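You operate a simulated robot arm through the tools that you are given. There is no shell and no other tool.

You are at the controls of a simulated two-armed robot. One attempt, no reset.

## Task
Shut the pad carton's flaps and tape the seam.
Fine: use the tape runner and put it back. Set down upright: tape runner.

It is judged by the outcome, as a careful person would: the job done as asked, and still so three seconds after it is handed in. It fails if anything else is knocked over, pushed out of place, dropped, spilled or broken.

## Robot
Two 7-joint arms with fingered hands on one trunk that stands fixed in place. Base frame: the origin is at the foot of the trunk, x ahead of it, y to its left, z up. Readings come in m, rad, newtons and seconds.
The left shoulder is at [0.073, 0.157, 1.334], the right one opposite. With the tool pointing down near the work surface each hand reaches from about 0.1 to 0.82 m from the base axis, measured 20 degrees to its own side. Payload 4 kg a hand.
The TCP of each hand is the grasp point between the finger pads, 0.03 m short of the fingertips. In the tool frame z runs along the fingers and y along their closing line. Largest opening 0.104 m; the body of the gripper starts 0.035 m behind the TCP. The gripper is a hand of 3 fingers: y runs from the thumb to the fingers, the wrist lies at [-0.015, -0.104, -0.178] in the tool frame, and closing takes about 1.5 s.
Orientation is told as [roll, pitch, yaw] about the base's x, y, z axes, in that order, counted from this pose: with the fingers straight down and the wrist toward the robot, the tool's x, y and z point along [0, 1, 0], [1, 0, 0] and [0, 0, -1] of the base frame.

## Interface
- The arms move only by the tool apply_moves. It takes "left_increments", "right_increments" or both (then of equal length, played together; a hand with none holds still); each is a list of rows, each a list of 2 entries, a list of its own where there are three numbers: the shift along the tool's x, y, z in units of 250 mm (1.0 is 250 mm), then the turn, a rotation vector about the tool's x, y, z in units of 60 degrees (1.0 is 60 degrees). In form: [[[tx, ty, tz], [ax, ay, az]], ...]. A call has 1 to 20 rows; each row is the pose to reach, as a shift and turn from the pose commanded when the call began, along the tool's axes at that moment. "left_grip" and "right_grip" are, for a hand that has rows, the closure, from 0 (fully open) to 1 (shut), set as the call begins (left out, the last holds). A call with a number of a shift or a turn outside -1 to 1 is refused whole. Rows are played at 5 a second. More than 0.05 m and 0.15 rad between two rows, or a gripper value outside its range, and nothing of the call is played. A pose out of reach is approached as far as the arm can. The call stops where the force on the tool passes 40 N (or 10 N more than at its start, if that is more) or the arm is blocked; 0.2 s more then pass. Each finger travels about 0.153 m/s and halts on what it meets, pressing with about 29 N; the grip force reading is that of the motor and also rises with nothing between the fingers. The clock runs only during rows and for 0.2 s after the last one: add rows that repeat a pose to give the fingers time. It gives the time, the measured TCP pose, the force on the tool (base axes), the opening and the grip force at its end, in the units of the frame above (readings bear some noise), with the torque about the TCP (base axes, N m) and any sound that the robot's microphone picked up.
- Cameras (640 x 400 px; columns grow to the right, rows downward): "scene" is now at [0.1397, 0.0323, 1.5723]; the picture's right is [0.33, -0.94, 0.00], its down [-0.47, -0.16, -0.87] and it looks along [0.82, 0.29, -0.49] (base axes); focal length 275 px, centre (320, 200). "left" rides on the left gripper at [-0.064, -0.094, -0.117] in its tool frame; the picture's right is [-0.72, -0.33, 0.61], its down [0.64, -0.65, 0.40] and it looks along [0.27, 0.68, 0.68] (tool axes); focal length 238 px, centre (320, 200). "right" rides on the right gripper at [0.064, -0.094, -0.117] in its tool frame; the picture's right is [-0.72, 0.33, -0.61], its down [-0.64, -0.65, 0.41] and it looks along [-0.27, 0.68, 0.68] (tool axes); focal length 238 px, centre (320, 200). There is no depth. A picture from a camera that has moved, and an enlarged one, comes with that camera's place and axes in the base frame and with its lens.
- capture(camera): a new picture of that camera. The clock stands still meanwhile.
- move_column(by): slides the trunk up (or, below 0, down) by that many m; the arms and the scene camera ride with it, the base frame stays. It gives what a move gives, with no picture.
- preshape(shape, hand): the hand has 3 fingers and takes this shape, open, in about a second: jaw (thumb against the fingers, like two jaws); tri (thumb and two fingers); tip (a fingertip pinch); poke (one finger out to press); point (the index stretched); flat (the hand flat); cup (the hand cupped); fist (a fist). The gripper value then closes the fingers along that shape, each until it touches; the sizes above hold for jaw. It gives what a move gives, with no picture.
- pan_tilt(pan, tilt): turns the head with the scene camera to pan (to the left, within 1.501 rad either way) and tilt (down, from -0.506 to 1.204), counted from straight ahead of the robot. It gives what a move gives.
- close_up(camera, box): a new picture of the part [left, top, right, bottom] of that camera's present view, enlarged. The clock stands still meanwhile.
- hand_in(): hands the job in; it is judged then, once.

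Places have to be worked out from the pictures, the camera data and where the tool is seen. Open the grippers and draw the arms clear of the work before you hand the job in, unless the task says otherwise.

The tools are called after "Emit:" as name(argument=value, ...) on one line, values as JSON. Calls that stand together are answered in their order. apply_moves: Moves the arms, as the interface text tells. Its arguments: {"type":"object","properties":{"left_increments":{"type":"array"},"left_grip":{"type":"number"},"right_increments":{"type":"array"},"right_grip":{"type":"number"}},"required":[]} The other tools are called the same way: move_column (by) slides the trunk up or down; preshape (shape, hand) gives the hand a shape; pan_tilt (pan, tilt) turns the head that bears the scene camera; capture (camera) takes a picture; close_up (camera, box) takes an enlarged picture of a part of a camera's view; hand_in () hands the job in.

At the start:

```text
t: 0.0
left_ee_pos: [0.4665, 0.3975, 1.4102]
left_ee_rot: [-0.001, 0.001, 0.002]
left_wrist_force: [0.6, -0.5, 1.0]
left_torque: [-0.02, -0.02, -0.02]
left_opening: 0.1037
left_gripper_force: 0.0
left_shape: jaw
right_ee_pos: [0.4996, 0.0062, 1.329]
right_ee_rot: [-0.003, 0.001, 0.001]
right_wrist_force: [0.2, 0.7, 0.1]
right_torque: [0.02, 0.03, 0.0]
right_opening: 0.1038
right_gripper_force: 0.1
right_shape: jaw
trunk travel left (down, up): [-0.75, 0.19]
head pan, tilt: [0.339, 0.513]
```

scene: 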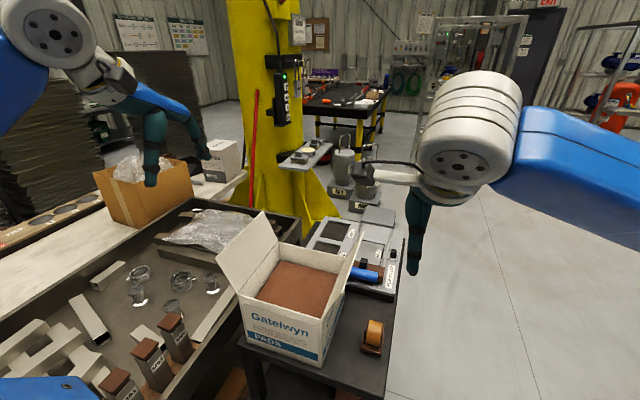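
right: 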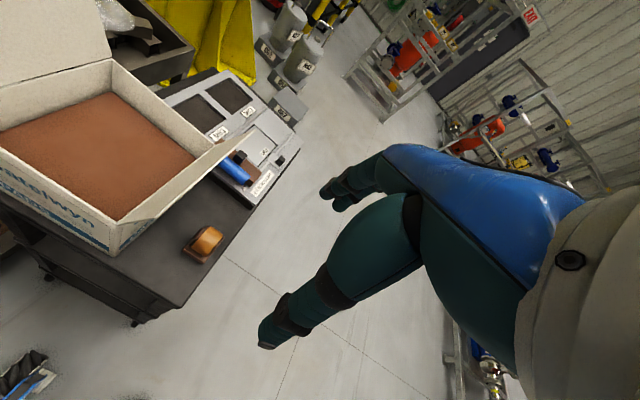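
left: 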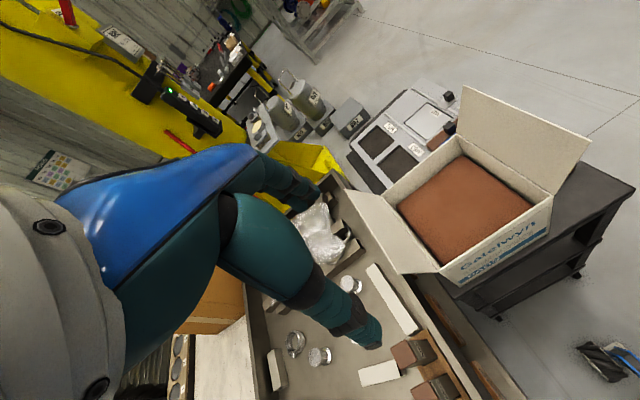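

The pictures show a white "Gatelwyn PADS" carton with two open flaps, left and right, on a dark side table. A roll of tape in a small holder and a blue-handled tool are nearby, so I'll enlarge those to find the tape runner.

Emit:
close_up(camera="scene", box=[200, 180, 440, 400])

Emit:
close_up(camera="right", box=[0, 40, 320, 300])

Emit:
close_up(camera="left", box=[340, 60, 640, 320])

```text
1.82 times, centred on (320, 290) of scene
camera zoom: at [0.1397, 0.0323, 1.5723], right [0.33, -0.94, 0.0], down [-0.47, -0.16, -0.87], along [0.82, 0.29, -0.49], focal length 501 px, centre (320, 36)
```

zoom: 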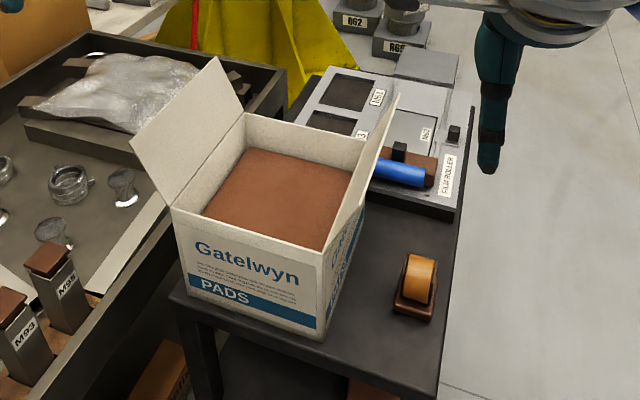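

```text
1.54 times, centred on (160, 170) of right
camera zoom: at [0.4055, 0.0713, 1.4458], right [0.33, -0.72, 0.61], down [-0.65, -0.64, -0.4], along [0.68, -0.27, -0.68], focal length 367 px, centre (566, 246)
```

zoom: 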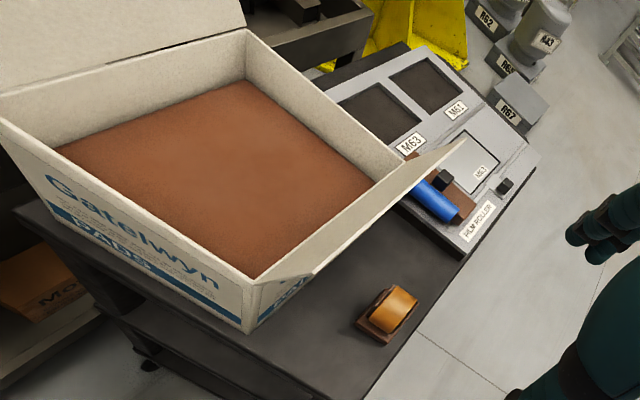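

```text
1.54 times, centred on (490, 190) of left
camera zoom: at [0.3734, 0.3332, 1.528], right [-0.33, -0.72, -0.61], down [-0.65, 0.64, -0.4], along [0.68, 0.27, -0.68], focal length 367 px, centre (58, 215)
```

zoom: 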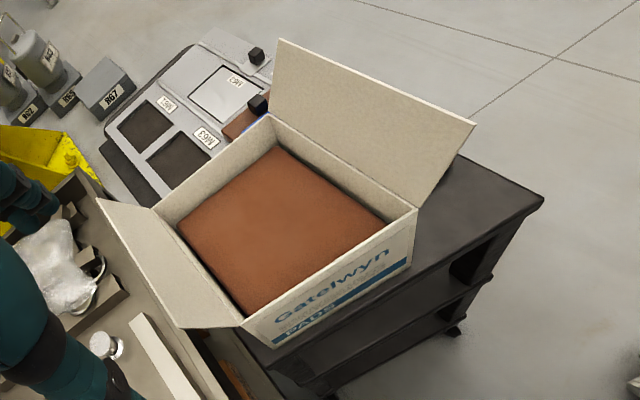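

The orange roll on a brown body near [0.59, 0.05, 0.89] is probably the tape runner, and the blue tool in the grey tray is labelled "FILM ROLLER". I'll enlarge both to make sure.

Emit:
close_up(camera="scene", box=[335, 300, 405, 365])

Emit:
close_up(camera="right", box=[160, 200, 250, 280])

Emit:
close_up(camera="right", box=[180, 60, 310, 220])

Emit:
close_up(camera="scene", box=[300, 200, 420, 300])

```text
6.15 times, centred on (370, 332) of scene
camera zoom: at [0.1397, 0.0323, 1.5723], right [0.33, -0.94, 0.0], down [-0.47, -0.16, -0.87], along [0.82, 0.29, -0.49], focal length 1694 px, centre (12, -615)
```

zoom: 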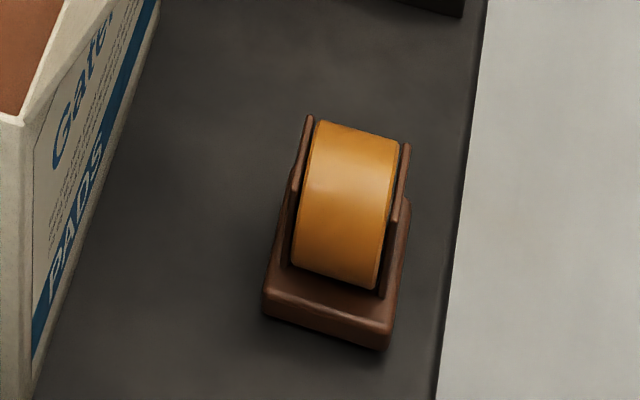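

```text
5.00 times, centred on (205, 240) of right
camera zoom: at [0.4055, 0.0713, 1.4458], right [0.33, -0.72, 0.61], down [-0.65, -0.64, -0.4], along [0.68, -0.27, -0.68], focal length 1192 px, centre (895, 0)
```

zoom: 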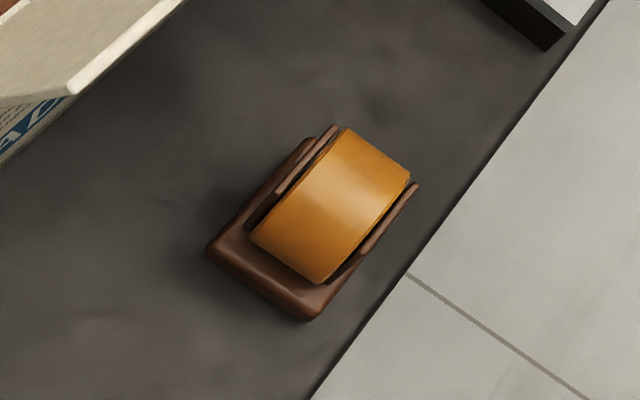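

```text
2.50 times, centred on (245, 140) of right
camera zoom: at [0.4055, 0.0713, 1.4458], right [0.33, -0.72, 0.61], down [-0.65, -0.64, -0.4], along [0.68, -0.27, -0.68], focal length 596 px, centre (508, 350)
```

zoom: 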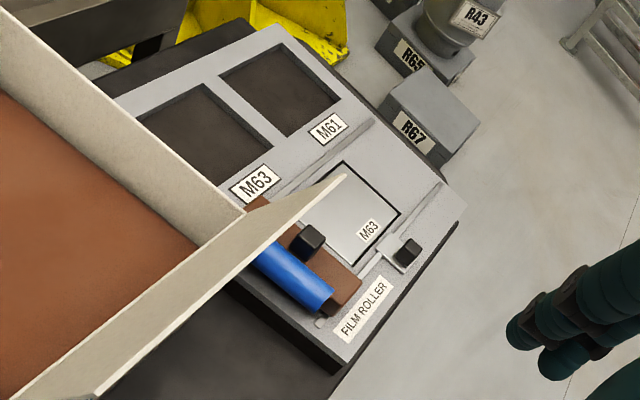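

```text
4.00 times, centred on (360, 250) of scene
camera zoom: at [0.1397, 0.0323, 1.5723], right [0.33, -0.94, 0.0], down [-0.47, -0.16, -0.87], along [0.82, 0.29, -0.49], focal length 1101 px, centre (160, 0)
```

zoom: 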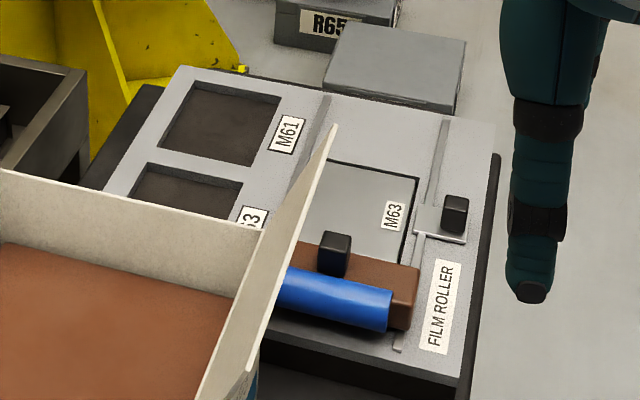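

The tape runner is the brown-bodied unit with the orange roll; the blue part belongs to the tray's film roller and isn't needed. I'll bring the right hand lower, off the table's right edge, and turn it so its camera can look at the runner from the side.

Emit:
apply_moves(right_increments=[[[-0.05, -0.013, 0.143], [0, 0, -0.107]], [[-0.1, -0.026, 0.286], [0, 0, -0.214]], [[-0.15, -0.04, 0.43], [0, 0, -0.321]], [[-0.2, -0.053, 0.57], [0, 0, -0.429]], [[-0.25, -0.066, 0.714], [0, 0, -0.536]], [[-0.28, -0.073, 0.857], [0, 0, -0.643]], [[-0.304, -0.08, 1.0], [0, 0, -0.75]]])

Emit:
capture(camera="right")

```text
t: 1.6
left_ee_pos: [0.4657, 0.3941, 1.4119]
left_ee_rot: [0.001, 0.0, -0.002]
left_wrist_force: [-0.8, 0.0, 0.1]
left_torque: [-0.01, -0.01, 0.0]
left_opening: 0.1035
left_gripper_force: 0.1
left_shape: jaw
right_ee_pos: [0.4803, -0.0709, 1.0786]
right_ee_rot: [0.0, -0.003, 0.788]
right_wrist_force: [0.0, -0.1, -0.2]
right_torque: [0.0, 0.01, 0.02]
right_opening: 0.1036
right_gripper_force: 0.2
right_shape: jaw
trunk travel left (down, up): [-0.75, 0.19]
head pan, tilt: [0.339, 0.513]
```

```text
taken
camera right: at [0.3679, -0.0922, 1.1954], right [0.74, -0.28, 0.61], down [-0.01, -0.91, -0.41], along [0.67, 0.3, -0.68], focal length 238 px, centre (320, 200)
```

right: 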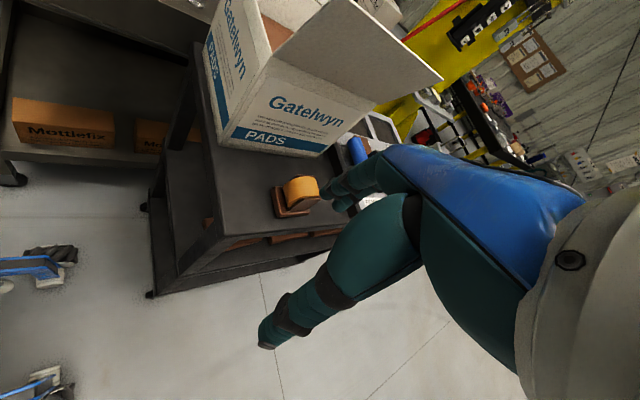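

The runner now appears from its right side. I'll enlarge it, and the flap too.

Emit:
close_up(camera="right", box=[255, 160, 345, 230])

Emit:
close_up(camera="right", box=[180, 0, 460, 240])

```text
5.71 times, centred on (300, 195) of right
camera zoom: at [0.3679, -0.0922, 1.1954], right [0.74, -0.28, 0.61], down [-0.01, -0.91, -0.41], along [0.67, 0.3, -0.68], focal length 1362 px, centre (434, 229)
```

zoom: 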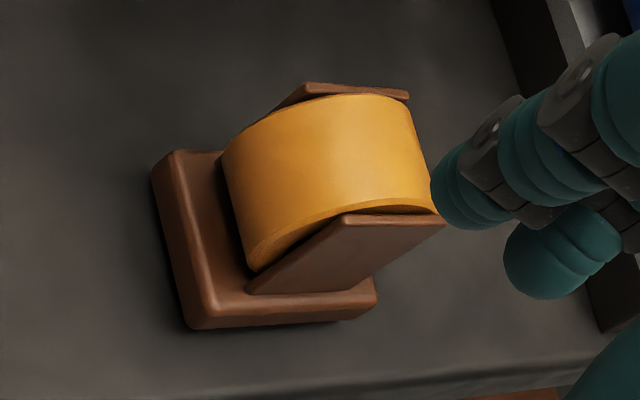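

```text
1.67 times, centred on (320, 120) of right
camera zoom: at [0.3679, -0.0922, 1.1954], right [0.74, -0.28, 0.61], down [-0.01, -0.91, -0.41], along [0.67, 0.3, -0.68], focal length 397 px, centre (320, 333)
```

zoom: 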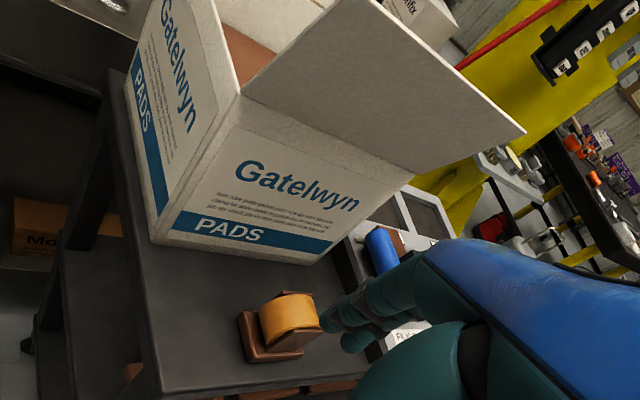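

From these views the carton spans about x 0.515–0.735, y 0.158–0.375, with its rim near z 1.04. The table is near 0.865 and the seam will lie at y≈0.267. I'll bring the closed right hand to the outside of the right flap, with the wrist on the −y side.

Emit:
apply_moves(right_increments=[[[0, 0, -0.153], [0, 0, -0.1]], [[0, 0, -0.306], [0, 0, -0.2]], [[-0.01, 0.148, -0.306], [0, 0, -0.31]], [[-0.02, 0.296, -0.306], [0, 0, -0.42]], [[-0.032, 0.444, -0.306], [0, 0, -0.53]], [[-0.044, 0.592, -0.306], [0, 0, -0.64]], [[-0.054, 0.738, -0.306], [0, 0, -0.75]], [[-0.054, 0.738, -0.306], [0, 0, -0.75]]], right_grip=1.0)

Emit:
capture(camera="scene")

Emit:
capture(camera="right")

```text
t: 3.4
left_ee_pos: [0.4642, 0.3965, 1.4113]
left_ee_rot: [-0.002, 0.0, 0.001]
left_wrist_force: [0.2, -0.3, 0.3]
left_torque: [0.01, 0.01, 0.04]
left_opening: 0.1038
left_gripper_force: 0.1
left_shape: jaw
right_ee_pos: [0.6165, 0.0511, 1.1556]
right_ee_rot: [0.0, 0.002, 1.572]
right_wrist_force: [0.3, 0.4, 0.4]
right_torque: [0.03, -0.02, 0.01]
right_opening: 0.0001
right_gripper_force: 29.4
right_shape: jaw
trunk travel left (down, up): [-0.75, 0.19]
head pan, tilt: [0.339, 0.513]
```

```text
taken
camera scene: at [0.1402, 0.0342, 1.5723], right [0.33, -0.94, 0.0], down [-0.47, -0.17, -0.87], along [0.82, 0.29, -0.49], focal length 275 px, centre (320, 200)
```

scene: 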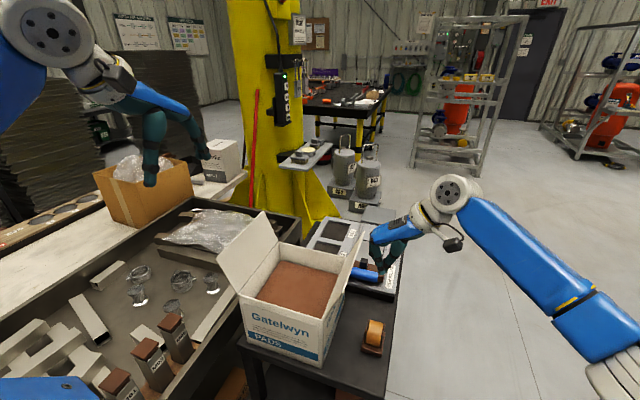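

```text
taken
camera right: at [0.5532, -0.0427, 1.272], right [0.72, 0.33, 0.61], down [0.64, -0.65, -0.4], along [0.27, 0.68, -0.68], focal length 238 px, centre (320, 200)
```

right: 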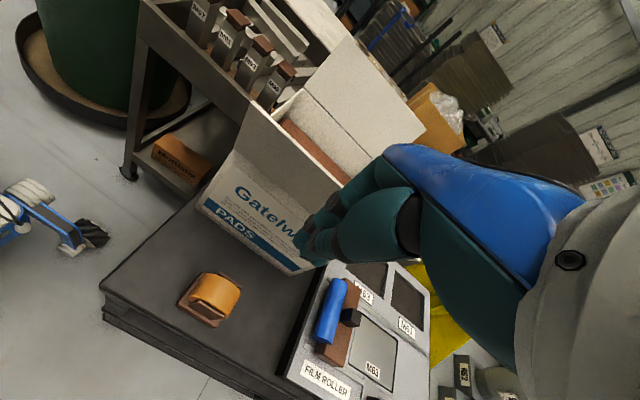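

The closed fingertips are beside the outer face of the right flap, near its top edge. I'll push slowly toward +y to bring the flap past vertical.

Emit:
apply_moves(right_increments=[[[0, 0.08, 0], [0, 0, 0]], [[0, 0.16, 0], [0, 0, 0]], [[0, 0.23, 0], [0, 0, 0]], [[0, 0.29, 0], [0, 0, 0]], [[0, 0.35, 0], [0, 0, 0]], [[0, 0.41, 0], [0, 0, 0]], [[0, 0.47, 0], [0, 0, 0]], [[0, 0.53, 0], [0, 0, 0]]])

Emit:
capture(camera="scene")

Emit:
capture(camera="left")

```text
t: 5.2
left_ee_pos: [0.465, 0.3967, 1.4109]
left_ee_rot: [-0.001, 0.001, 0.001]
left_wrist_force: [0.0, 0.1, 0.2]
left_torque: [0.01, 0.02, 0.02]
left_opening: 0.1037
left_gripper_force: 0.1
left_shape: jaw
right_ee_pos: [0.6185, 0.1847, 1.1558]
right_ee_rot: [0.0, 0.0, 1.569]
right_wrist_force: [-0.4, -0.4, 0.6]
right_torque: [-0.01, 0.0, 0.01]
right_opening: 0.0002
right_gripper_force: 29.0
right_shape: jaw
trunk travel left (down, up): [-0.75, 0.19]
head pan, tilt: [0.339, 0.513]
```

```text
taken
camera scene: at [0.14, 0.0347, 1.5723], right [0.33, -0.94, 0.0], down [-0.47, -0.17, -0.87], along [0.82, 0.29, -0.49], focal length 275 px, centre (320, 200)
```

scene: 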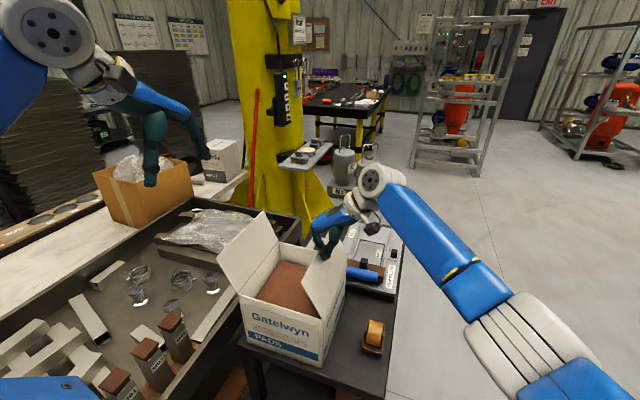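

```text
taken
camera left: at [0.3716, 0.3333, 1.5285], right [-0.33, -0.72, -0.61], down [-0.65, 0.64, -0.41], along [0.68, 0.27, -0.68], focal length 238 px, centre (320, 200)
```

left: 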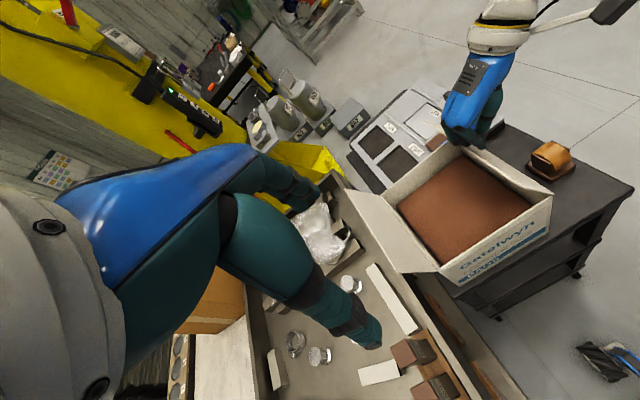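

The right flap follows the finger with almost no force and is now leaning inward. I'll carry it down along its arc until it lies near the rim.

Emit:
apply_moves(right_increments=[[[0, 0.045, 0.026], [0, 0, 0]], [[0, 0.085, 0.055], [0, 0, 0]], [[0, 0.12, 0.09], [0, 0, 0]], [[0, 0.152, 0.13], [0, 0, 0]], [[0, 0.176, 0.17], [0, 0, 0]], [[0, 0.196, 0.21], [0, 0, 0]], [[0, 0.208, 0.25], [0, 0, 0]], [[0, 0.215, 0.285], [0, 0, 0]], [[0, 0.215, 0.285], [0, 0, 0]]])

Emit:
capture(camera="scene")

Emit:
capture(camera="left")

```text
t: 7.2
left_ee_pos: [0.4663, 0.3968, 1.4112]
left_ee_rot: [-0.001, 0.001, 0.001]
left_wrist_force: [-0.3, -0.7, 0.3]
left_torque: [-0.02, -0.02, -0.02]
left_opening: 0.1035
left_gripper_force: 0.1
left_shape: jaw
right_ee_pos: [0.6118, 0.2359, 1.0831]
right_ee_rot: [0.0, 0.0, 1.569]
right_wrist_force: [-0.8, -0.6, 0.2]
right_torque: [0.01, -0.01, -0.01]
right_opening: 0.0
right_gripper_force: 28.9
right_shape: jaw
right hand out of reach, approached as far as the arm can: row 6, 7, 8, 9
trunk travel left (down, up): [-0.75, 0.19]
head pan, tilt: [0.339, 0.513]
```

```text
taken
camera scene: at [0.1398, 0.0346, 1.5723], right [0.33, -0.94, 0.0], down [-0.47, -0.17, -0.87], along [0.82, 0.29, -0.49], focal length 275 px, centre (320, 200)
```

scene: 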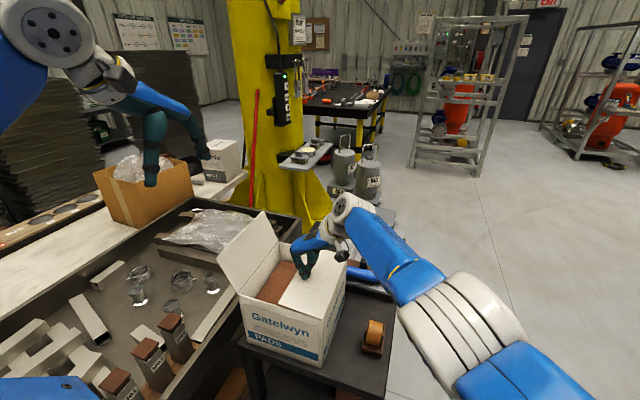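

```text
taken
camera left: at [0.3714, 0.3328, 1.5286], right [-0.33, -0.72, -0.61], down [-0.65, 0.64, -0.4], along [0.68, 0.27, -0.68], focal length 238 px, centre (320, 200)
```

left: 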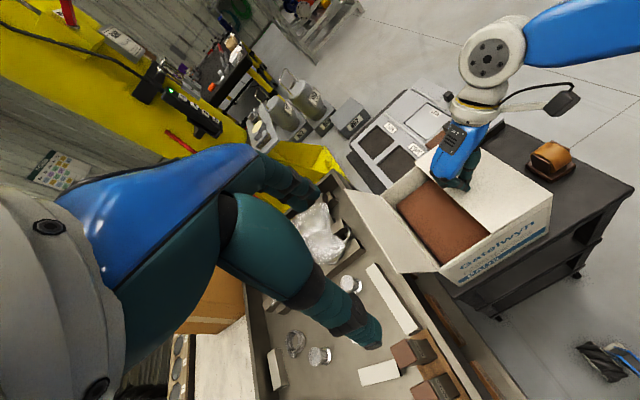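

The right flap is nearly down, and the right arm is at the end of its reach in this pose. I'll lift the finger a little to see whether the flap stays or springs back.

Emit:
apply_moves(right_increments=[[[0, -0.02, -0.06], [0, 0, 0]], [[0, -0.04, -0.12], [0, 0, 0]], [[0, -0.04, -0.16], [0, 0, 0]], [[0, -0.04, -0.16], [0, 0, 0]]])

Emit:
close_up(camera="scene", box=[200, 180, 440, 400])

Emit:
close_up(camera="left", box=[340, 60, 640, 320])

```text
t: 8.2
left_ee_pos: [0.4646, 0.3959, 1.4125]
left_ee_rot: [0.0, 0.001, 0.001]
left_wrist_force: [-0.3, 0.1, -0.2]
left_torque: [-0.01, -0.03, 0.0]
left_opening: 0.1036
left_gripper_force: 0.1
left_shape: jaw
right_ee_pos: [0.6185, 0.2287, 1.1222]
right_ee_rot: [0.003, 0.001, 1.571]
right_wrist_force: [0.0, 0.2, 0.3]
right_torque: [0.0, 0.0, 0.01]
right_opening: 0.0001
right_gripper_force: 29.1
right_shape: jaw
right hand out of reach, approached as far as the arm can: row 2, 3, 4
trunk travel left (down, up): [-0.75, 0.19]
head pan, tilt: [0.339, 0.513]
```

```text
1.82 times, centred on (320, 290) of scene
camera zoom: at [0.1401, 0.0342, 1.5723], right [0.33, -0.94, 0.0], down [-0.47, -0.17, -0.87], along [0.82, 0.29, -0.49], focal length 501 px, centre (320, 36)
```

zoom: 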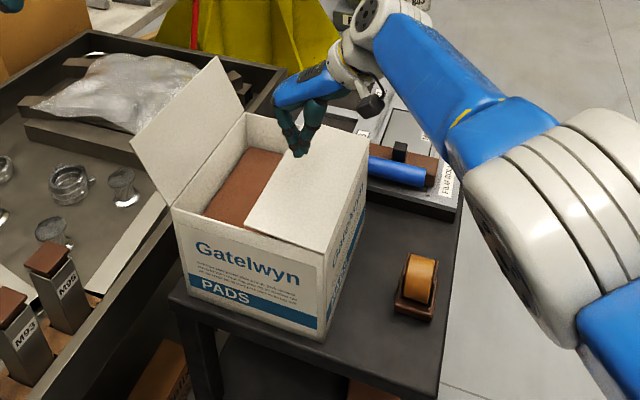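

```text
1.54 times, centred on (490, 190) of left
camera zoom: at [0.3715, 0.3324, 1.5287], right [-0.33, -0.72, -0.61], down [-0.65, 0.64, -0.4], along [0.68, 0.27, -0.68], focal length 367 px, centre (58, 215)
```

zoom: 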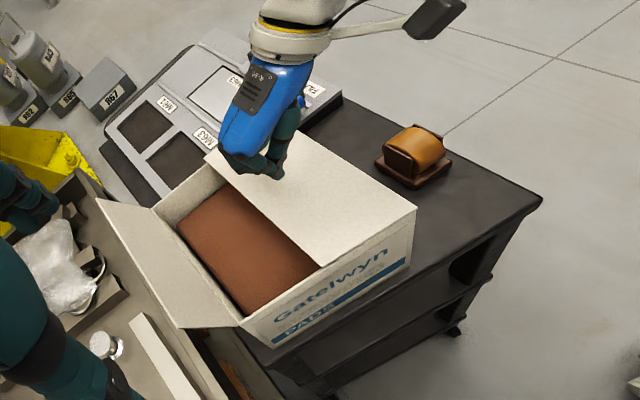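

The right flap's near edge lines up with the rim and it has stayed shut by itself. I'll draw the right hand back over the table's edge while the left hand, closed, goes outside the left flap and down to z≈1.16.

Emit:
apply_moves(right_increments=[[[0.0, -0.02, -0.12], [0, 0, 0]], [[0.0, -0.12, -0.24], [0, 0, 0]], [[0.04, -0.24, -0.35], [0, 0, 0]], [[0.08, -0.36, -0.45], [0, 0, 0]], [[0.12, -0.48, -0.5], [0, 0, 0]], [[0.16, -0.6, -0.52], [0, 0, 0]], [[0.2, -0.7, -0.52], [0, 0, 0]], [[0.24, -0.8, -0.52], [0, 0, 0]], [[0.28, -0.9, -0.52], [0, 0, 0]], [[0.28, -0.95, -0.52], [0, 0, 0]]], left_increments=[[[0.11, 0.135, 0], [0, 0, 0]], [[0.22, 0.27, 0], [0, 0, 0]], [[0.32, 0.405, 0], [0, 0, 0]], [[0.416, 0.54, 0], [0, 0, 0]], [[0.416, 0.54, 0.17], [0, 0, 0]], [[0.416, 0.54, 0.34], [0, 0, 0]], [[0.416, 0.54, 0.51], [0, 0, 0]], [[0.416, 0.54, 0.68], [0, 0, 0]], [[0.416, 0.54, 0.84], [0, 0, 0]], [[0.416, 0.54, 1.0], [0, 0, 0]]], left_grip=1.0)

Emit:
capture(camera="scene")

Emit:
capture(camera="left")

```text
t: 10.4
left_ee_pos: [0.6017, 0.4999, 1.1593]
left_ee_rot: [0.001, -0.002, -0.001]
left_wrist_force: [0.4, -0.4, 0.4]
left_torque: [0.01, 0.02, 0.03]
left_opening: 0.0
left_gripper_force: 28.9
left_shape: jaw
right_ee_pos: [0.6963, 0.0321, 1.2777]
right_ee_rot: [0.003, 0.0, 1.57]
right_wrist_force: [0.6, -0.2, 0.4]
right_torque: [0.02, 0.0, -0.01]
right_opening: 0.0
right_gripper_force: 29.3
right_shape: jaw
right hand out of reach, approached as far as the arm can: row 1, 2, 3, 4, 5, 6, 7, 8, 9, 10
trunk travel left (down, up): [-0.75, 0.19]
head pan, tilt: [0.339, 0.513]
```

```text
taken
camera scene: at [0.141, 0.0328, 1.5723], right [0.33, -0.94, 0.0], down [-0.47, -0.16, -0.87], along [0.82, 0.29, -0.49], focal length 275 px, centre (320, 200)
```

scene: 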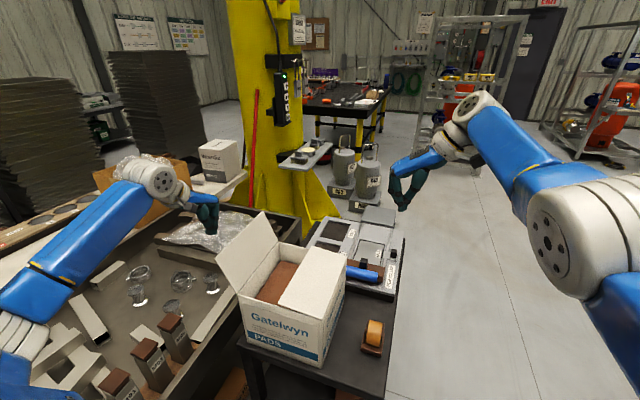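

```text
taken
camera left: at [0.5082, 0.4361, 1.2771], right [-0.33, -0.72, -0.61], down [-0.65, 0.64, -0.41], along [0.68, 0.27, -0.68], focal length 238 px, centre (320, 200)
```

left: 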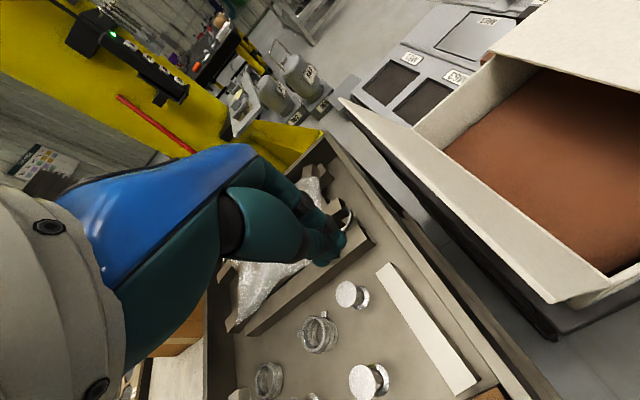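

The left hand is outside the left flap, whose edge is near y 0.415, z 1.14. I'll push toward −y, and in the same call turn the right hand back a bit, since it ended at an odd spot short of its target.

Emit:
apply_moves(left_increments=[[[-0.08, 0, 0], [0, 0, 0]], [[-0.16, 0, 0], [0, 0, 0]], [[-0.23, 0, 0], [0, 0, 0]], [[-0.3, 0, 0], [0, 0, 0]], [[-0.37, 0, 0], [0, 0, 0]], [[-0.44, 0, 0], [0, 0, 0]], [[-0.51, 0, 0], [0, 0, 0]], [[-0.57, 0, 0], [0, 0, 0]]], right_increments=[[[0, 0, 0], [0, 0, 0.1]], [[0, 0, 0], [0, 0, 0.2]], [[0, 0, 0], [0, 0, 0.3]], [[0, 0, 0], [0, 0, 0.4]], [[0, 0, 0], [0, 0, 0.5]], [[0, 0, 0], [0, 0, 0.6]], [[0, 0, 0], [0, 0, 0.7]], [[0, 0, 0], [0, 0, 0.75]]])

Emit:
capture(camera="scene")

Emit:
capture(camera="left")

```text
t: 12.2
left_ee_pos: [0.6015, 0.3548, 1.1625]
left_ee_rot: [0.0, 0.001, 0.001]
left_wrist_force: [0.0, 0.4, 0.1]
left_torque: [-0.03, 0.0, 0.01]
left_opening: 0.0
left_gripper_force: 29.0
left_shape: jaw
right_ee_pos: [0.7603, 0.0553, 1.2834]
right_ee_rot: [0.002, 0.005, 0.785]
right_wrist_force: [0.5, 0.4, -0.4]
right_torque: [0.01, 0.01, 0.03]
right_opening: 0.0
right_gripper_force: 29.0
right_shape: jaw
right hand out of reach, approached as far as the arm can: row 1, 2, 3, 4, 5, 6, 7, 8
trunk travel left (down, up): [-0.75, 0.19]
head pan, tilt: [0.339, 0.513]
```

```text
taken
camera scene: at [0.141, 0.0329, 1.5722], right [0.33, -0.94, 0.0], down [-0.47, -0.16, -0.87], along [0.82, 0.29, -0.49], focal length 275 px, centre (320, 200)
```

scene: 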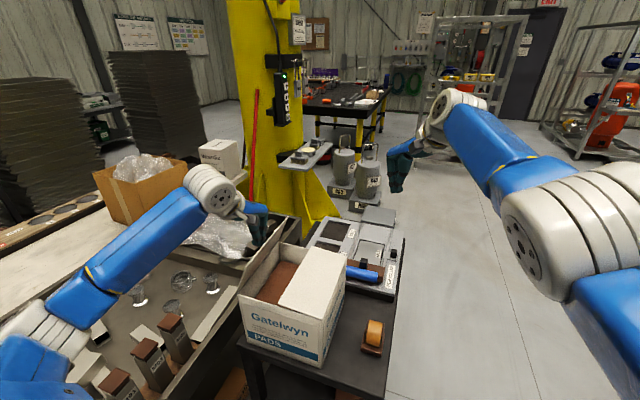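

```text
taken
camera left: at [0.5074, 0.2929, 1.2792], right [-0.33, -0.72, -0.61], down [-0.65, 0.64, -0.4], along [0.68, 0.27, -0.68], focal length 238 px, centre (320, 200)
```

left: 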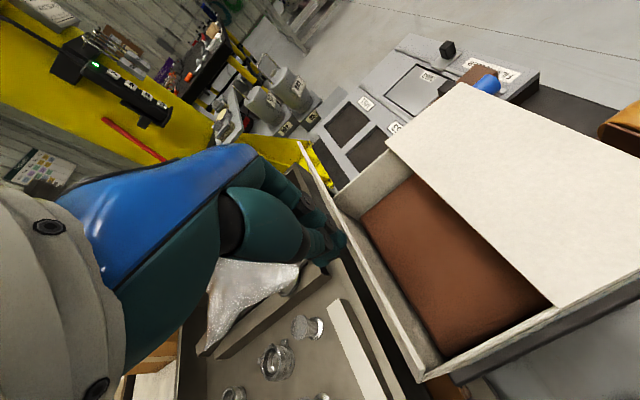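

The left flap is about vertical now. I'll carry it over and down along its arc, leaving the stretched right arm where it is, well clear.

Emit:
apply_moves(left_increments=[[[-0.06, 0, 0], [0, 0, 0]], [[-0.11, 0, 0.04], [0, 0, 0]], [[-0.15, 0, 0.09], [0, 0, 0]], [[-0.185, 0, 0.14], [0, 0, 0]], [[-0.21, 0, 0.19], [0, 0, 0]], [[-0.23, 0, 0.24], [0, 0, 0]], [[-0.245, 0, 0.28], [0, 0, 0]], [[-0.25, 0, 0.31], [0, 0, 0]], [[-0.25, 0, 0.31], [0, 0, 0]]])

Emit:
close_up(camera="scene", box=[200, 180, 440, 400])

Emit:
capture(camera="left")

```text
t: 14.2
left_ee_pos: [0.6012, 0.2955, 1.084]
left_ee_rot: [0.0, 0.0, 0.0]
left_wrist_force: [0.1, 0.0, -0.8]
left_torque: [-0.02, 0.05, 0.02]
left_opening: 0.0001
left_gripper_force: 28.8
left_shape: jaw
right_ee_pos: [0.7615, 0.0556, 1.285]
right_ee_rot: [0.001, 0.003, 0.786]
right_wrist_force: [-0.1, -0.2, -0.1]
right_torque: [0.0, -0.01, 0.01]
right_opening: 0.0001
right_gripper_force: 29.2
right_shape: jaw
trunk travel left (down, up): [-0.75, 0.19]
head pan, tilt: [0.339, 0.513]
```

```text
1.82 times, centred on (320, 290) of scene
camera zoom: at [0.1409, 0.0325, 1.5722], right [0.33, -0.94, 0.0], down [-0.47, -0.16, -0.87], along [0.82, 0.29, -0.49], focal length 501 px, centre (320, 36)
```

zoom: 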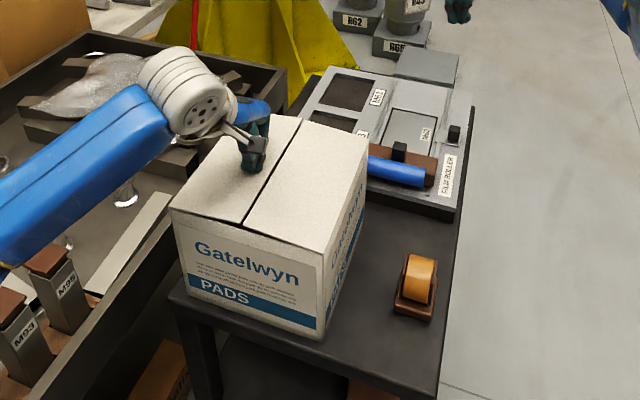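

```text
taken
camera left: at [0.508, 0.2321, 1.2016], right [-0.33, -0.72, -0.61], down [-0.65, 0.64, -0.4], along [0.68, 0.27, -0.68], focal length 238 px, centre (320, 200)
```

left: 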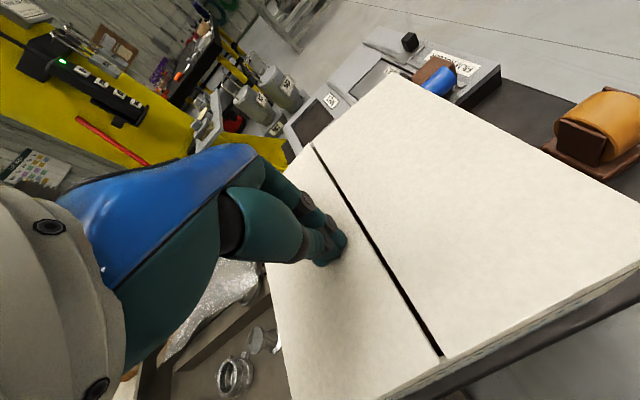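

Both flaps now lie shut with a narrow straight seam between them. I'll lift the left hand to confirm they stay down, and enlarge the runner for a better look.

Emit:
apply_moves(left_increments=[[[0, -0.05, -0.15], [0, 0, 0]], [[0, -0.1, -0.3], [0, 0, 0]], [[0, -0.15, -0.45], [0, 0, 0]], [[0, -0.2, -0.6], [0, 0, 0]], [[0, -0.2, -0.6], [0, 0, 0]]])

Emit:
close_up(camera="scene", box=[220, 210, 400, 370])

Emit:
capture(camera="left")

```text
t: 15.4
left_ee_pos: [0.5493, 0.2935, 1.2314]
left_ee_rot: [-0.001, 0.001, 0.003]
left_wrist_force: [0.3, -0.1, -1.0]
left_torque: [0.04, 0.0, -0.01]
left_opening: 0.0002
left_gripper_force: 29.4
left_shape: jaw
right_ee_pos: [0.7602, 0.0542, 1.2845]
right_ee_rot: [0.0, 0.004, 0.786]
right_wrist_force: [-0.2, 0.2, 0.5]
right_torque: [-0.01, 0.01, 0.0]
right_opening: 0.0002
right_gripper_force: 29.3
right_shape: jaw
trunk travel left (down, up): [-0.75, 0.19]
head pan, tilt: [0.339, 0.513]
```

```text
2.50 times, centred on (310, 290) of scene
camera zoom: at [0.1407, 0.0324, 1.5722], right [0.33, -0.94, 0.0], down [-0.47, -0.16, -0.87], along [0.82, 0.29, -0.49], focal length 688 px, centre (345, -25)
```

zoom: 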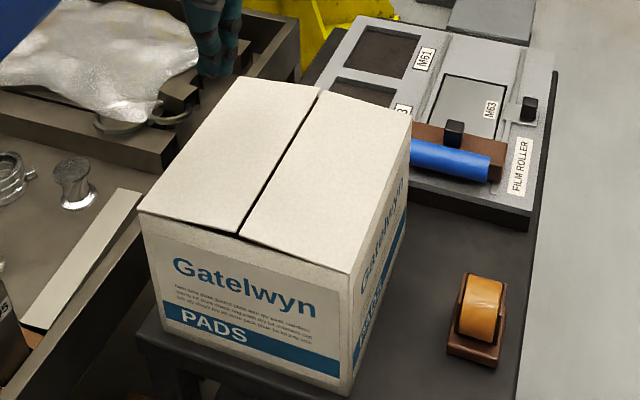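

```text
taken
camera left: at [0.4569, 0.231, 1.3492], right [-0.33, -0.72, -0.61], down [-0.65, 0.64, -0.4], along [0.68, 0.27, -0.68], focal length 238 px, centre (320, 200)
```

left: 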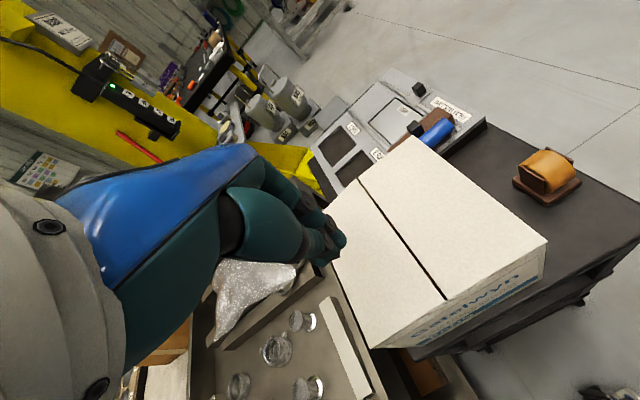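

The flaps stay shut, with the seam running from about [0.52, 0.272] to [0.745, 0.278] at z≈1.045. The right arm is stretched straight and stuck near its limit, so I'll draw it off to the right and out of the left arm's way.

Emit:
apply_moves(right_increments=[[[-0.05, -0.12, 0], [0, 0, 0]], [[-0.1, -0.25, 0], [0, 0, 0]], [[-0.15, -0.38, 0], [0, 0, 0]], [[-0.2, -0.5, 0], [0, 0, 0]], [[-0.24, -0.62, 0], [0, 0, 0]], [[-0.28, -0.74, 0], [0, 0, 0]], [[-0.28, -0.85, 0], [0, 0, 0]], [[-0.28, -0.85, 0], [0, 0, 0]]])

Emit:
capture(camera="scene")

```text
t: 17.2
left_ee_pos: [0.5498, 0.2942, 1.232]
left_ee_rot: [-0.002, 0.0, 0.0]
left_wrist_force: [-0.3, 0.1, -0.6]
left_torque: [0.01, -0.02, 0.01]
left_opening: 0.0
left_gripper_force: 28.5
left_shape: jaw
right_ee_pos: [0.7851, -0.1437, 1.3043]
right_ee_rot: [0.002, 0.002, 0.783]
right_wrist_force: [0.2, -0.5, 0.5]
right_torque: [-0.01, 0.0, -0.03]
right_opening: 0.0002
right_gripper_force: 28.9
right_shape: jaw
right hand out of reach, approached as far as the arm can: row 1, 2, 3, 4, 5, 6, 7, 8
trunk travel left (down, up): [-0.75, 0.19]
head pan, tilt: [0.339, 0.513]
```

```text
taken
camera scene: at [0.1407, 0.031, 1.5723], right [0.33, -0.94, 0.0], down [-0.47, -0.16, -0.87], along [0.82, 0.29, -0.49], focal length 275 px, centre (320, 200)
```

scene: 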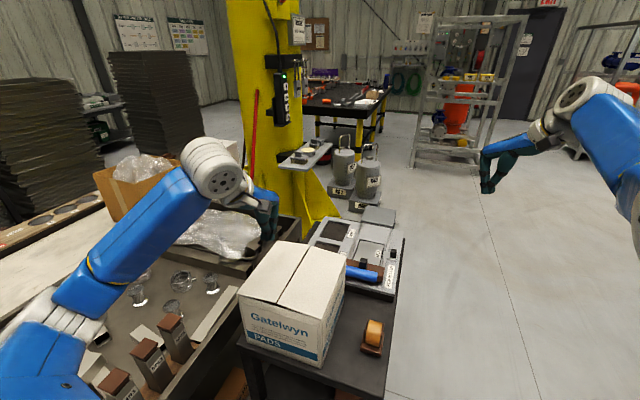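

The right arm is now well off to the right of the table. Next I'll open the left hand and begin turning it (yaw +90°, fingers tilted forward about 40°) so it can straddle the runner's cheeks, moving it toward the runner at a safe height.

Emit:
apply_moves(left_increments=[[[-0.07, -0.02, 0], [-0.037, -0.037, -0.102]], [[-0.14, -0.04, 0], [-0.074, -0.074, -0.204]], [[-0.21, -0.055, 0], [-0.111, -0.111, -0.306]], [[-0.28, -0.07, 0], [-0.149, -0.149, -0.409]], [[-0.35, -0.09, 0], [-0.186, -0.186, -0.511]], [[-0.42, -0.105, 0], [-0.223, -0.223, -0.614]], [[-0.48, -0.12, 0], [-0.2609, -0.2609, -0.7167]], [[-0.48, -0.12, 0], [-0.2609, -0.2609, -0.7167]]], left_grip=0.0)

Emit:
capture(camera="scene")

Emit:
capture(camera="left")

```text
t: 19.0
left_ee_pos: [0.522, 0.1736, 1.2337]
left_ee_rot: [-0.35, -0.147, 0.789]
left_wrist_force: [0.6, 0.5, 0.0]
left_torque: [0.0, 0.04, -0.01]
left_opening: 0.1037
left_gripper_force: 0.0
left_shape: jaw
right_ee_pos: [0.7857, -0.144, 1.3044]
right_ee_rot: [0.003, 0.002, 0.786]
right_wrist_force: [-0.3, -0.3, 0.6]
right_torque: [0.04, 0.02, -0.01]
right_opening: 0.0001
right_gripper_force: 28.4
right_shape: jaw
trunk travel left (down, up): [-0.75, 0.19]
head pan, tilt: [0.339, 0.513]
```

```text
taken
camera scene: at [0.1413, 0.03, 1.5722], right [0.33, -0.94, 0.0], down [-0.47, -0.16, -0.87], along [0.82, 0.29, -0.49], focal length 275 px, centre (320, 200)
```

scene: 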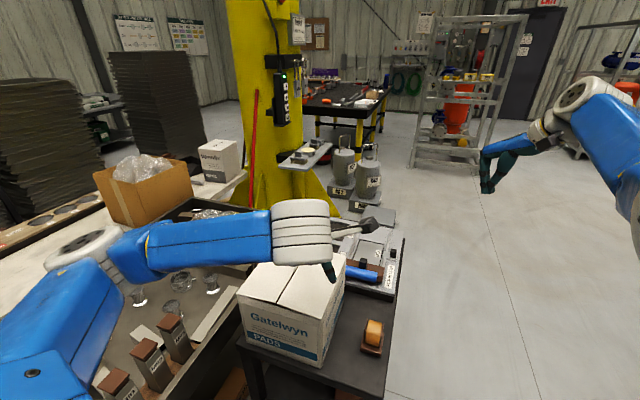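

```text
taken
camera left: at [0.4563, 0.08, 1.3512], right [0.43, -0.82, -0.37], down [-0.72, -0.07, -0.69], along [0.54, 0.57, -0.62], focal length 238 px, centre (320, 200)
```

left: 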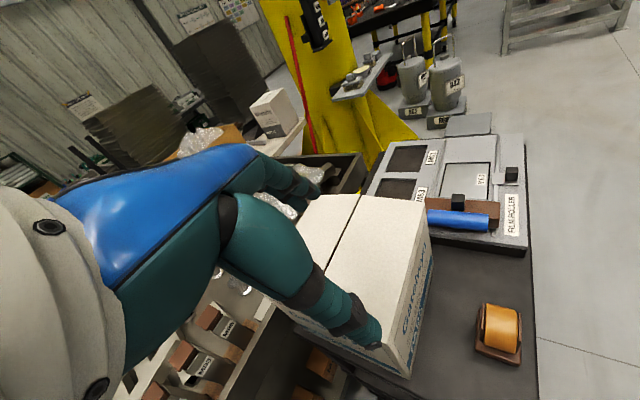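

The turn goes as planned and the runner is visible at right. I'll finish the rotation while shifting toward −y first and then down, to about [0.50, 0.05, 1.10].

Emit:
apply_moves(left_increments=[[[-0.074, -0.1, 0.011], [-0.037, -0.037, -0.102]], [[-0.148, -0.2, 0.022], [-0.074, -0.074, -0.204]], [[-0.222, -0.3, 0.034], [-0.111, -0.111, -0.306]], [[-0.297, -0.403, 0.045], [-0.149, -0.149, -0.409]], [[-0.25, -0.424, 0.17], [-0.186, -0.186, -0.511]], [[-0.204, -0.445, 0.293], [-0.223, -0.223, -0.614]], [[-0.157, -0.465, 0.417], [-0.2609, -0.2609, -0.7167]], [[-0.11, -0.486, 0.541], [-0.2609, -0.2609, -0.7167]]])

Emit:
capture(camera="scene")

Emit:
capture(camera="left")

```text
t: 20.8
left_ee_pos: [0.6058, 0.0768, 1.0669]
left_ee_rot: [-0.698, 0.002, 1.566]
left_wrist_force: [-0.2, -1.0, -0.3]
left_torque: [0.0, -0.04, -0.01]
left_opening: 0.1039
left_gripper_force: 0.1
left_shape: jaw
left hand out of reach, approached as far as the arm can: row 4, 5, 6, 7, 8
right_ee_pos: [0.7848, -0.1465, 1.3055]
right_ee_rot: [-0.001, -0.001, 0.785]
right_wrist_force: [-0.8, -0.1, -0.1]
right_torque: [0.02, 0.01, -0.01]
right_opening: 0.0
right_gripper_force: 28.8
right_shape: jaw
trunk travel left (down, up): [-0.75, 0.19]
head pan, tilt: [0.339, 0.513]
```

```text
taken
camera scene: at [0.1411, 0.0273, 1.5724], right [0.33, -0.94, 0.0], down [-0.47, -0.16, -0.87], along [0.82, 0.29, -0.49], focal length 275 px, centre (320, 200)
```

scene: 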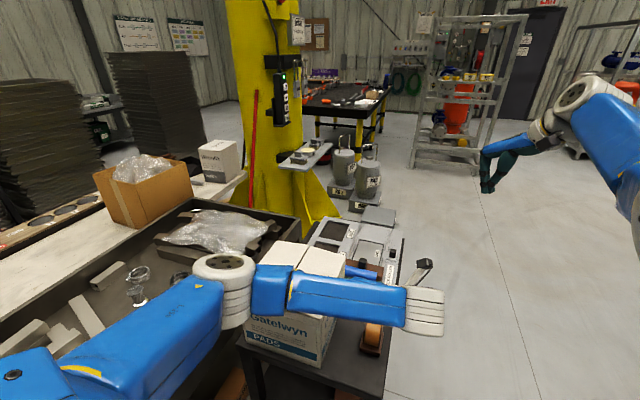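

```text
taken
camera left: at [0.5801, -0.0166, 1.1988], right [0.94, -0.33, -0.01], down [-0.23, -0.65, -0.72], along [0.23, 0.68, -0.69], focal length 238 px, centre (320, 200)
```

left: 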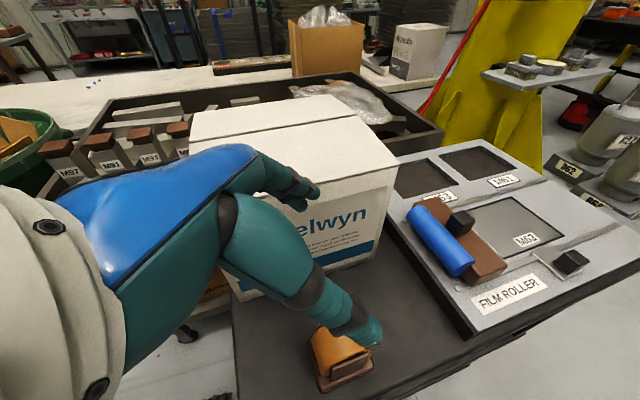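

The left arm couldn't draw the hand that close in and stopped at [0.606, 0.077, 1.067], just above and in line with the runner. I'll raise it first to a comfortable pose so the command and the actual position agree again.

Emit:
apply_moves(left_increments=[[[-0.08, 0, -0.01], [0, 0, 0]], [[-0.16, 0, -0.03], [0, 0, 0]], [[-0.25, 0, -0.05], [0, 0, 0]], [[-0.33, 0, -0.07], [0, 0, 0]], [[-0.41, 0, -0.1], [0, 0, 0]], [[-0.5, 0, -0.1], [0, 0, 0]], [[-0.5, 0, -0.1], [0, 0, 0]]])

Emit:
capture(camera="scene")

```text
t: 22.4
left_ee_pos: [0.6826, 0.0796, 1.1644]
left_ee_rot: [-0.697, 0.0, 1.571]
left_wrist_force: [0.4, 0.3, 0.4]
left_torque: [0.02, -0.01, 0.0]
left_opening: 0.1036
left_gripper_force: 0.1
left_shape: jaw
right_ee_pos: [0.7855, -0.1452, 1.3054]
right_ee_rot: [0.002, 0.0, 0.785]
right_wrist_force: [-0.2, 0.8, 0.5]
right_torque: [0.01, -0.02, 0.04]
right_opening: 0.0003
right_gripper_force: 28.8
right_shape: jaw
trunk travel left (down, up): [-0.75, 0.19]
head pan, tilt: [0.339, 0.513]
```

```text
taken
camera scene: at [0.1419, 0.0291, 1.5722], right [0.33, -0.94, 0.0], down [-0.47, -0.16, -0.87], along [0.82, 0.29, -0.49], focal length 275 px, centre (320, 200)
```

scene: 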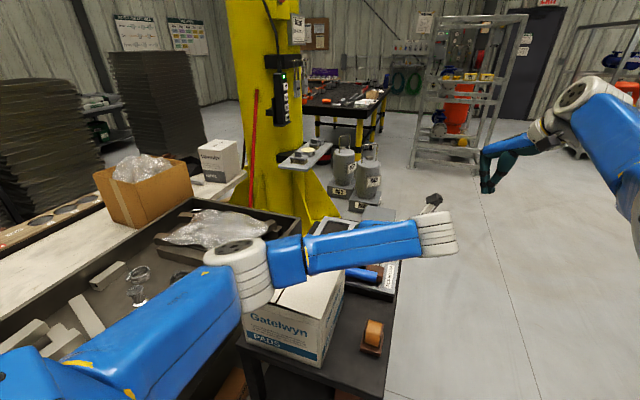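

The command and position agree again (the hand is at [0.683, 0.080, 1.164]). Before grasping, I'll check that this hand orientation can reach the near end of the seam by moving through the air to about [0.54, 0.272, 1.20].

Emit:
apply_moves(left_increments=[[[0.043, 0.096, -0.06], [0, 0, 0]], [[0.086, 0.192, -0.12], [0, 0, 0]], [[0.13, 0.288, -0.18], [0, 0, 0]], [[0.173, 0.384, -0.238], [0, 0, 0]], [[0.216, 0.48, -0.298], [0, 0, 0]], [[0.26, 0.576, -0.357], [0, 0, 0]], [[0.303, 0.672, -0.416], [0, 0, 0]], [[0.346, 0.768, -0.476], [0, 0, 0]]])

Emit:
capture(camera="scene")

Emit:
capture(camera="left")

```text
t: 24.2
left_ee_pos: [0.5395, 0.274, 1.2008]
left_ee_rot: [-0.699, 0.003, 1.569]
left_wrist_force: [-0.5, -0.1, -0.3]
left_torque: [0.0, -0.02, -0.02]
left_opening: 0.1038
left_gripper_force: 0.1
left_shape: jaw
right_ee_pos: [0.7846, -0.1416, 1.3057]
right_ee_rot: [-0.002, 0.002, 0.785]
right_wrist_force: [-0.2, 0.1, 0.0]
right_torque: [0.02, 0.01, 0.0]
right_opening: 0.0
right_gripper_force: 29.1
right_shape: jaw
trunk travel left (down, up): [-0.75, 0.19]
head pan, tilt: [0.339, 0.513]
```

```text
taken
camera scene: at [0.1393, 0.0331, 1.5724], right [0.33, -0.94, 0.0], down [-0.47, -0.16, -0.87], along [0.82, 0.29, -0.49], focal length 275 px, centre (320, 200)
```

scene: 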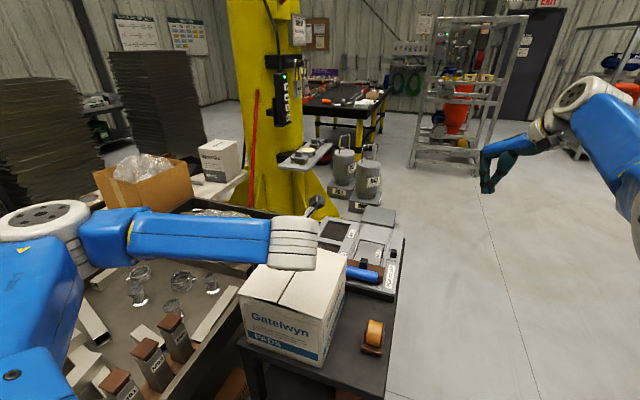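

```text
taken
camera left: at [0.5142, 0.1801, 1.3322], right [0.95, -0.33, -0.01], down [-0.23, -0.65, -0.72], along [0.23, 0.68, -0.69], focal length 238 px, centre (320, 200)
```

left: 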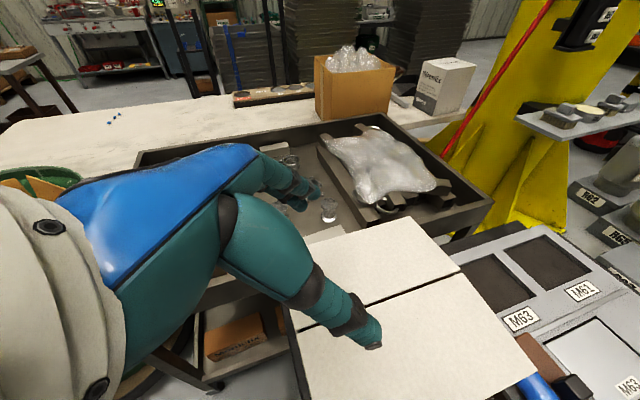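

That near-end pose is reachable, and this view puts the seam at y≈0.272. I'll check the far end in the air the same way, at about [0.73, 0.274, 1.15].

Emit:
apply_moves(left_increments=[[[-0.076, 0, 0.107], [0, 0, 0]], [[-0.151, 0, 0.214], [0, 0, 0]], [[-0.227, 0, 0.321], [0, 0, 0]], [[-0.302, 0, 0.428], [0, 0, 0]], [[-0.378, 0, 0.535], [0, 0, 0]], [[-0.4535, 0, 0.642], [0, 0, 0]]])

Emit:
capture(camera="left")

```text
t: 25.6
left_ee_pos: [0.7333, 0.2703, 1.149]
left_ee_rot: [-0.696, 0.0, 1.57]
left_wrist_force: [0.7, -0.2, 0.2]
left_torque: [-0.01, 0.02, -0.03]
left_opening: 0.1035
left_gripper_force: 0.0
left_shape: jaw
right_ee_pos: [0.7867, -0.1453, 1.3046]
right_ee_rot: [0.003, 0.002, 0.786]
right_wrist_force: [0.5, -0.6, 0.1]
right_torque: [-0.03, 0.01, 0.0]
right_opening: 0.0001
right_gripper_force: 29.3
right_shape: jaw
trunk travel left (down, up): [-0.75, 0.19]
head pan, tilt: [0.339, 0.513]
```

```text
taken
camera left: at [0.7078, 0.176, 1.2801], right [0.95, -0.33, -0.01], down [-0.23, -0.65, -0.72], along [0.23, 0.69, -0.69], focal length 238 px, centre (320, 200)
```

left: 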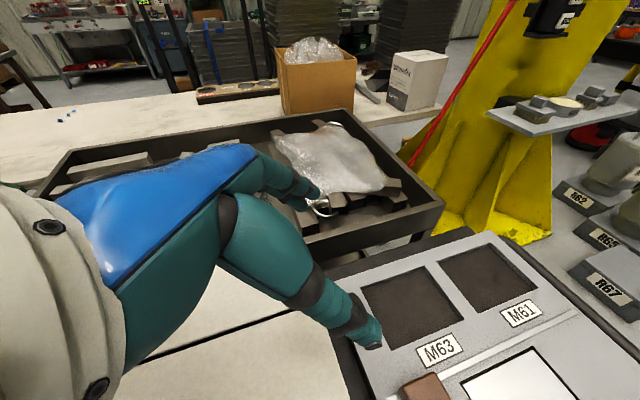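

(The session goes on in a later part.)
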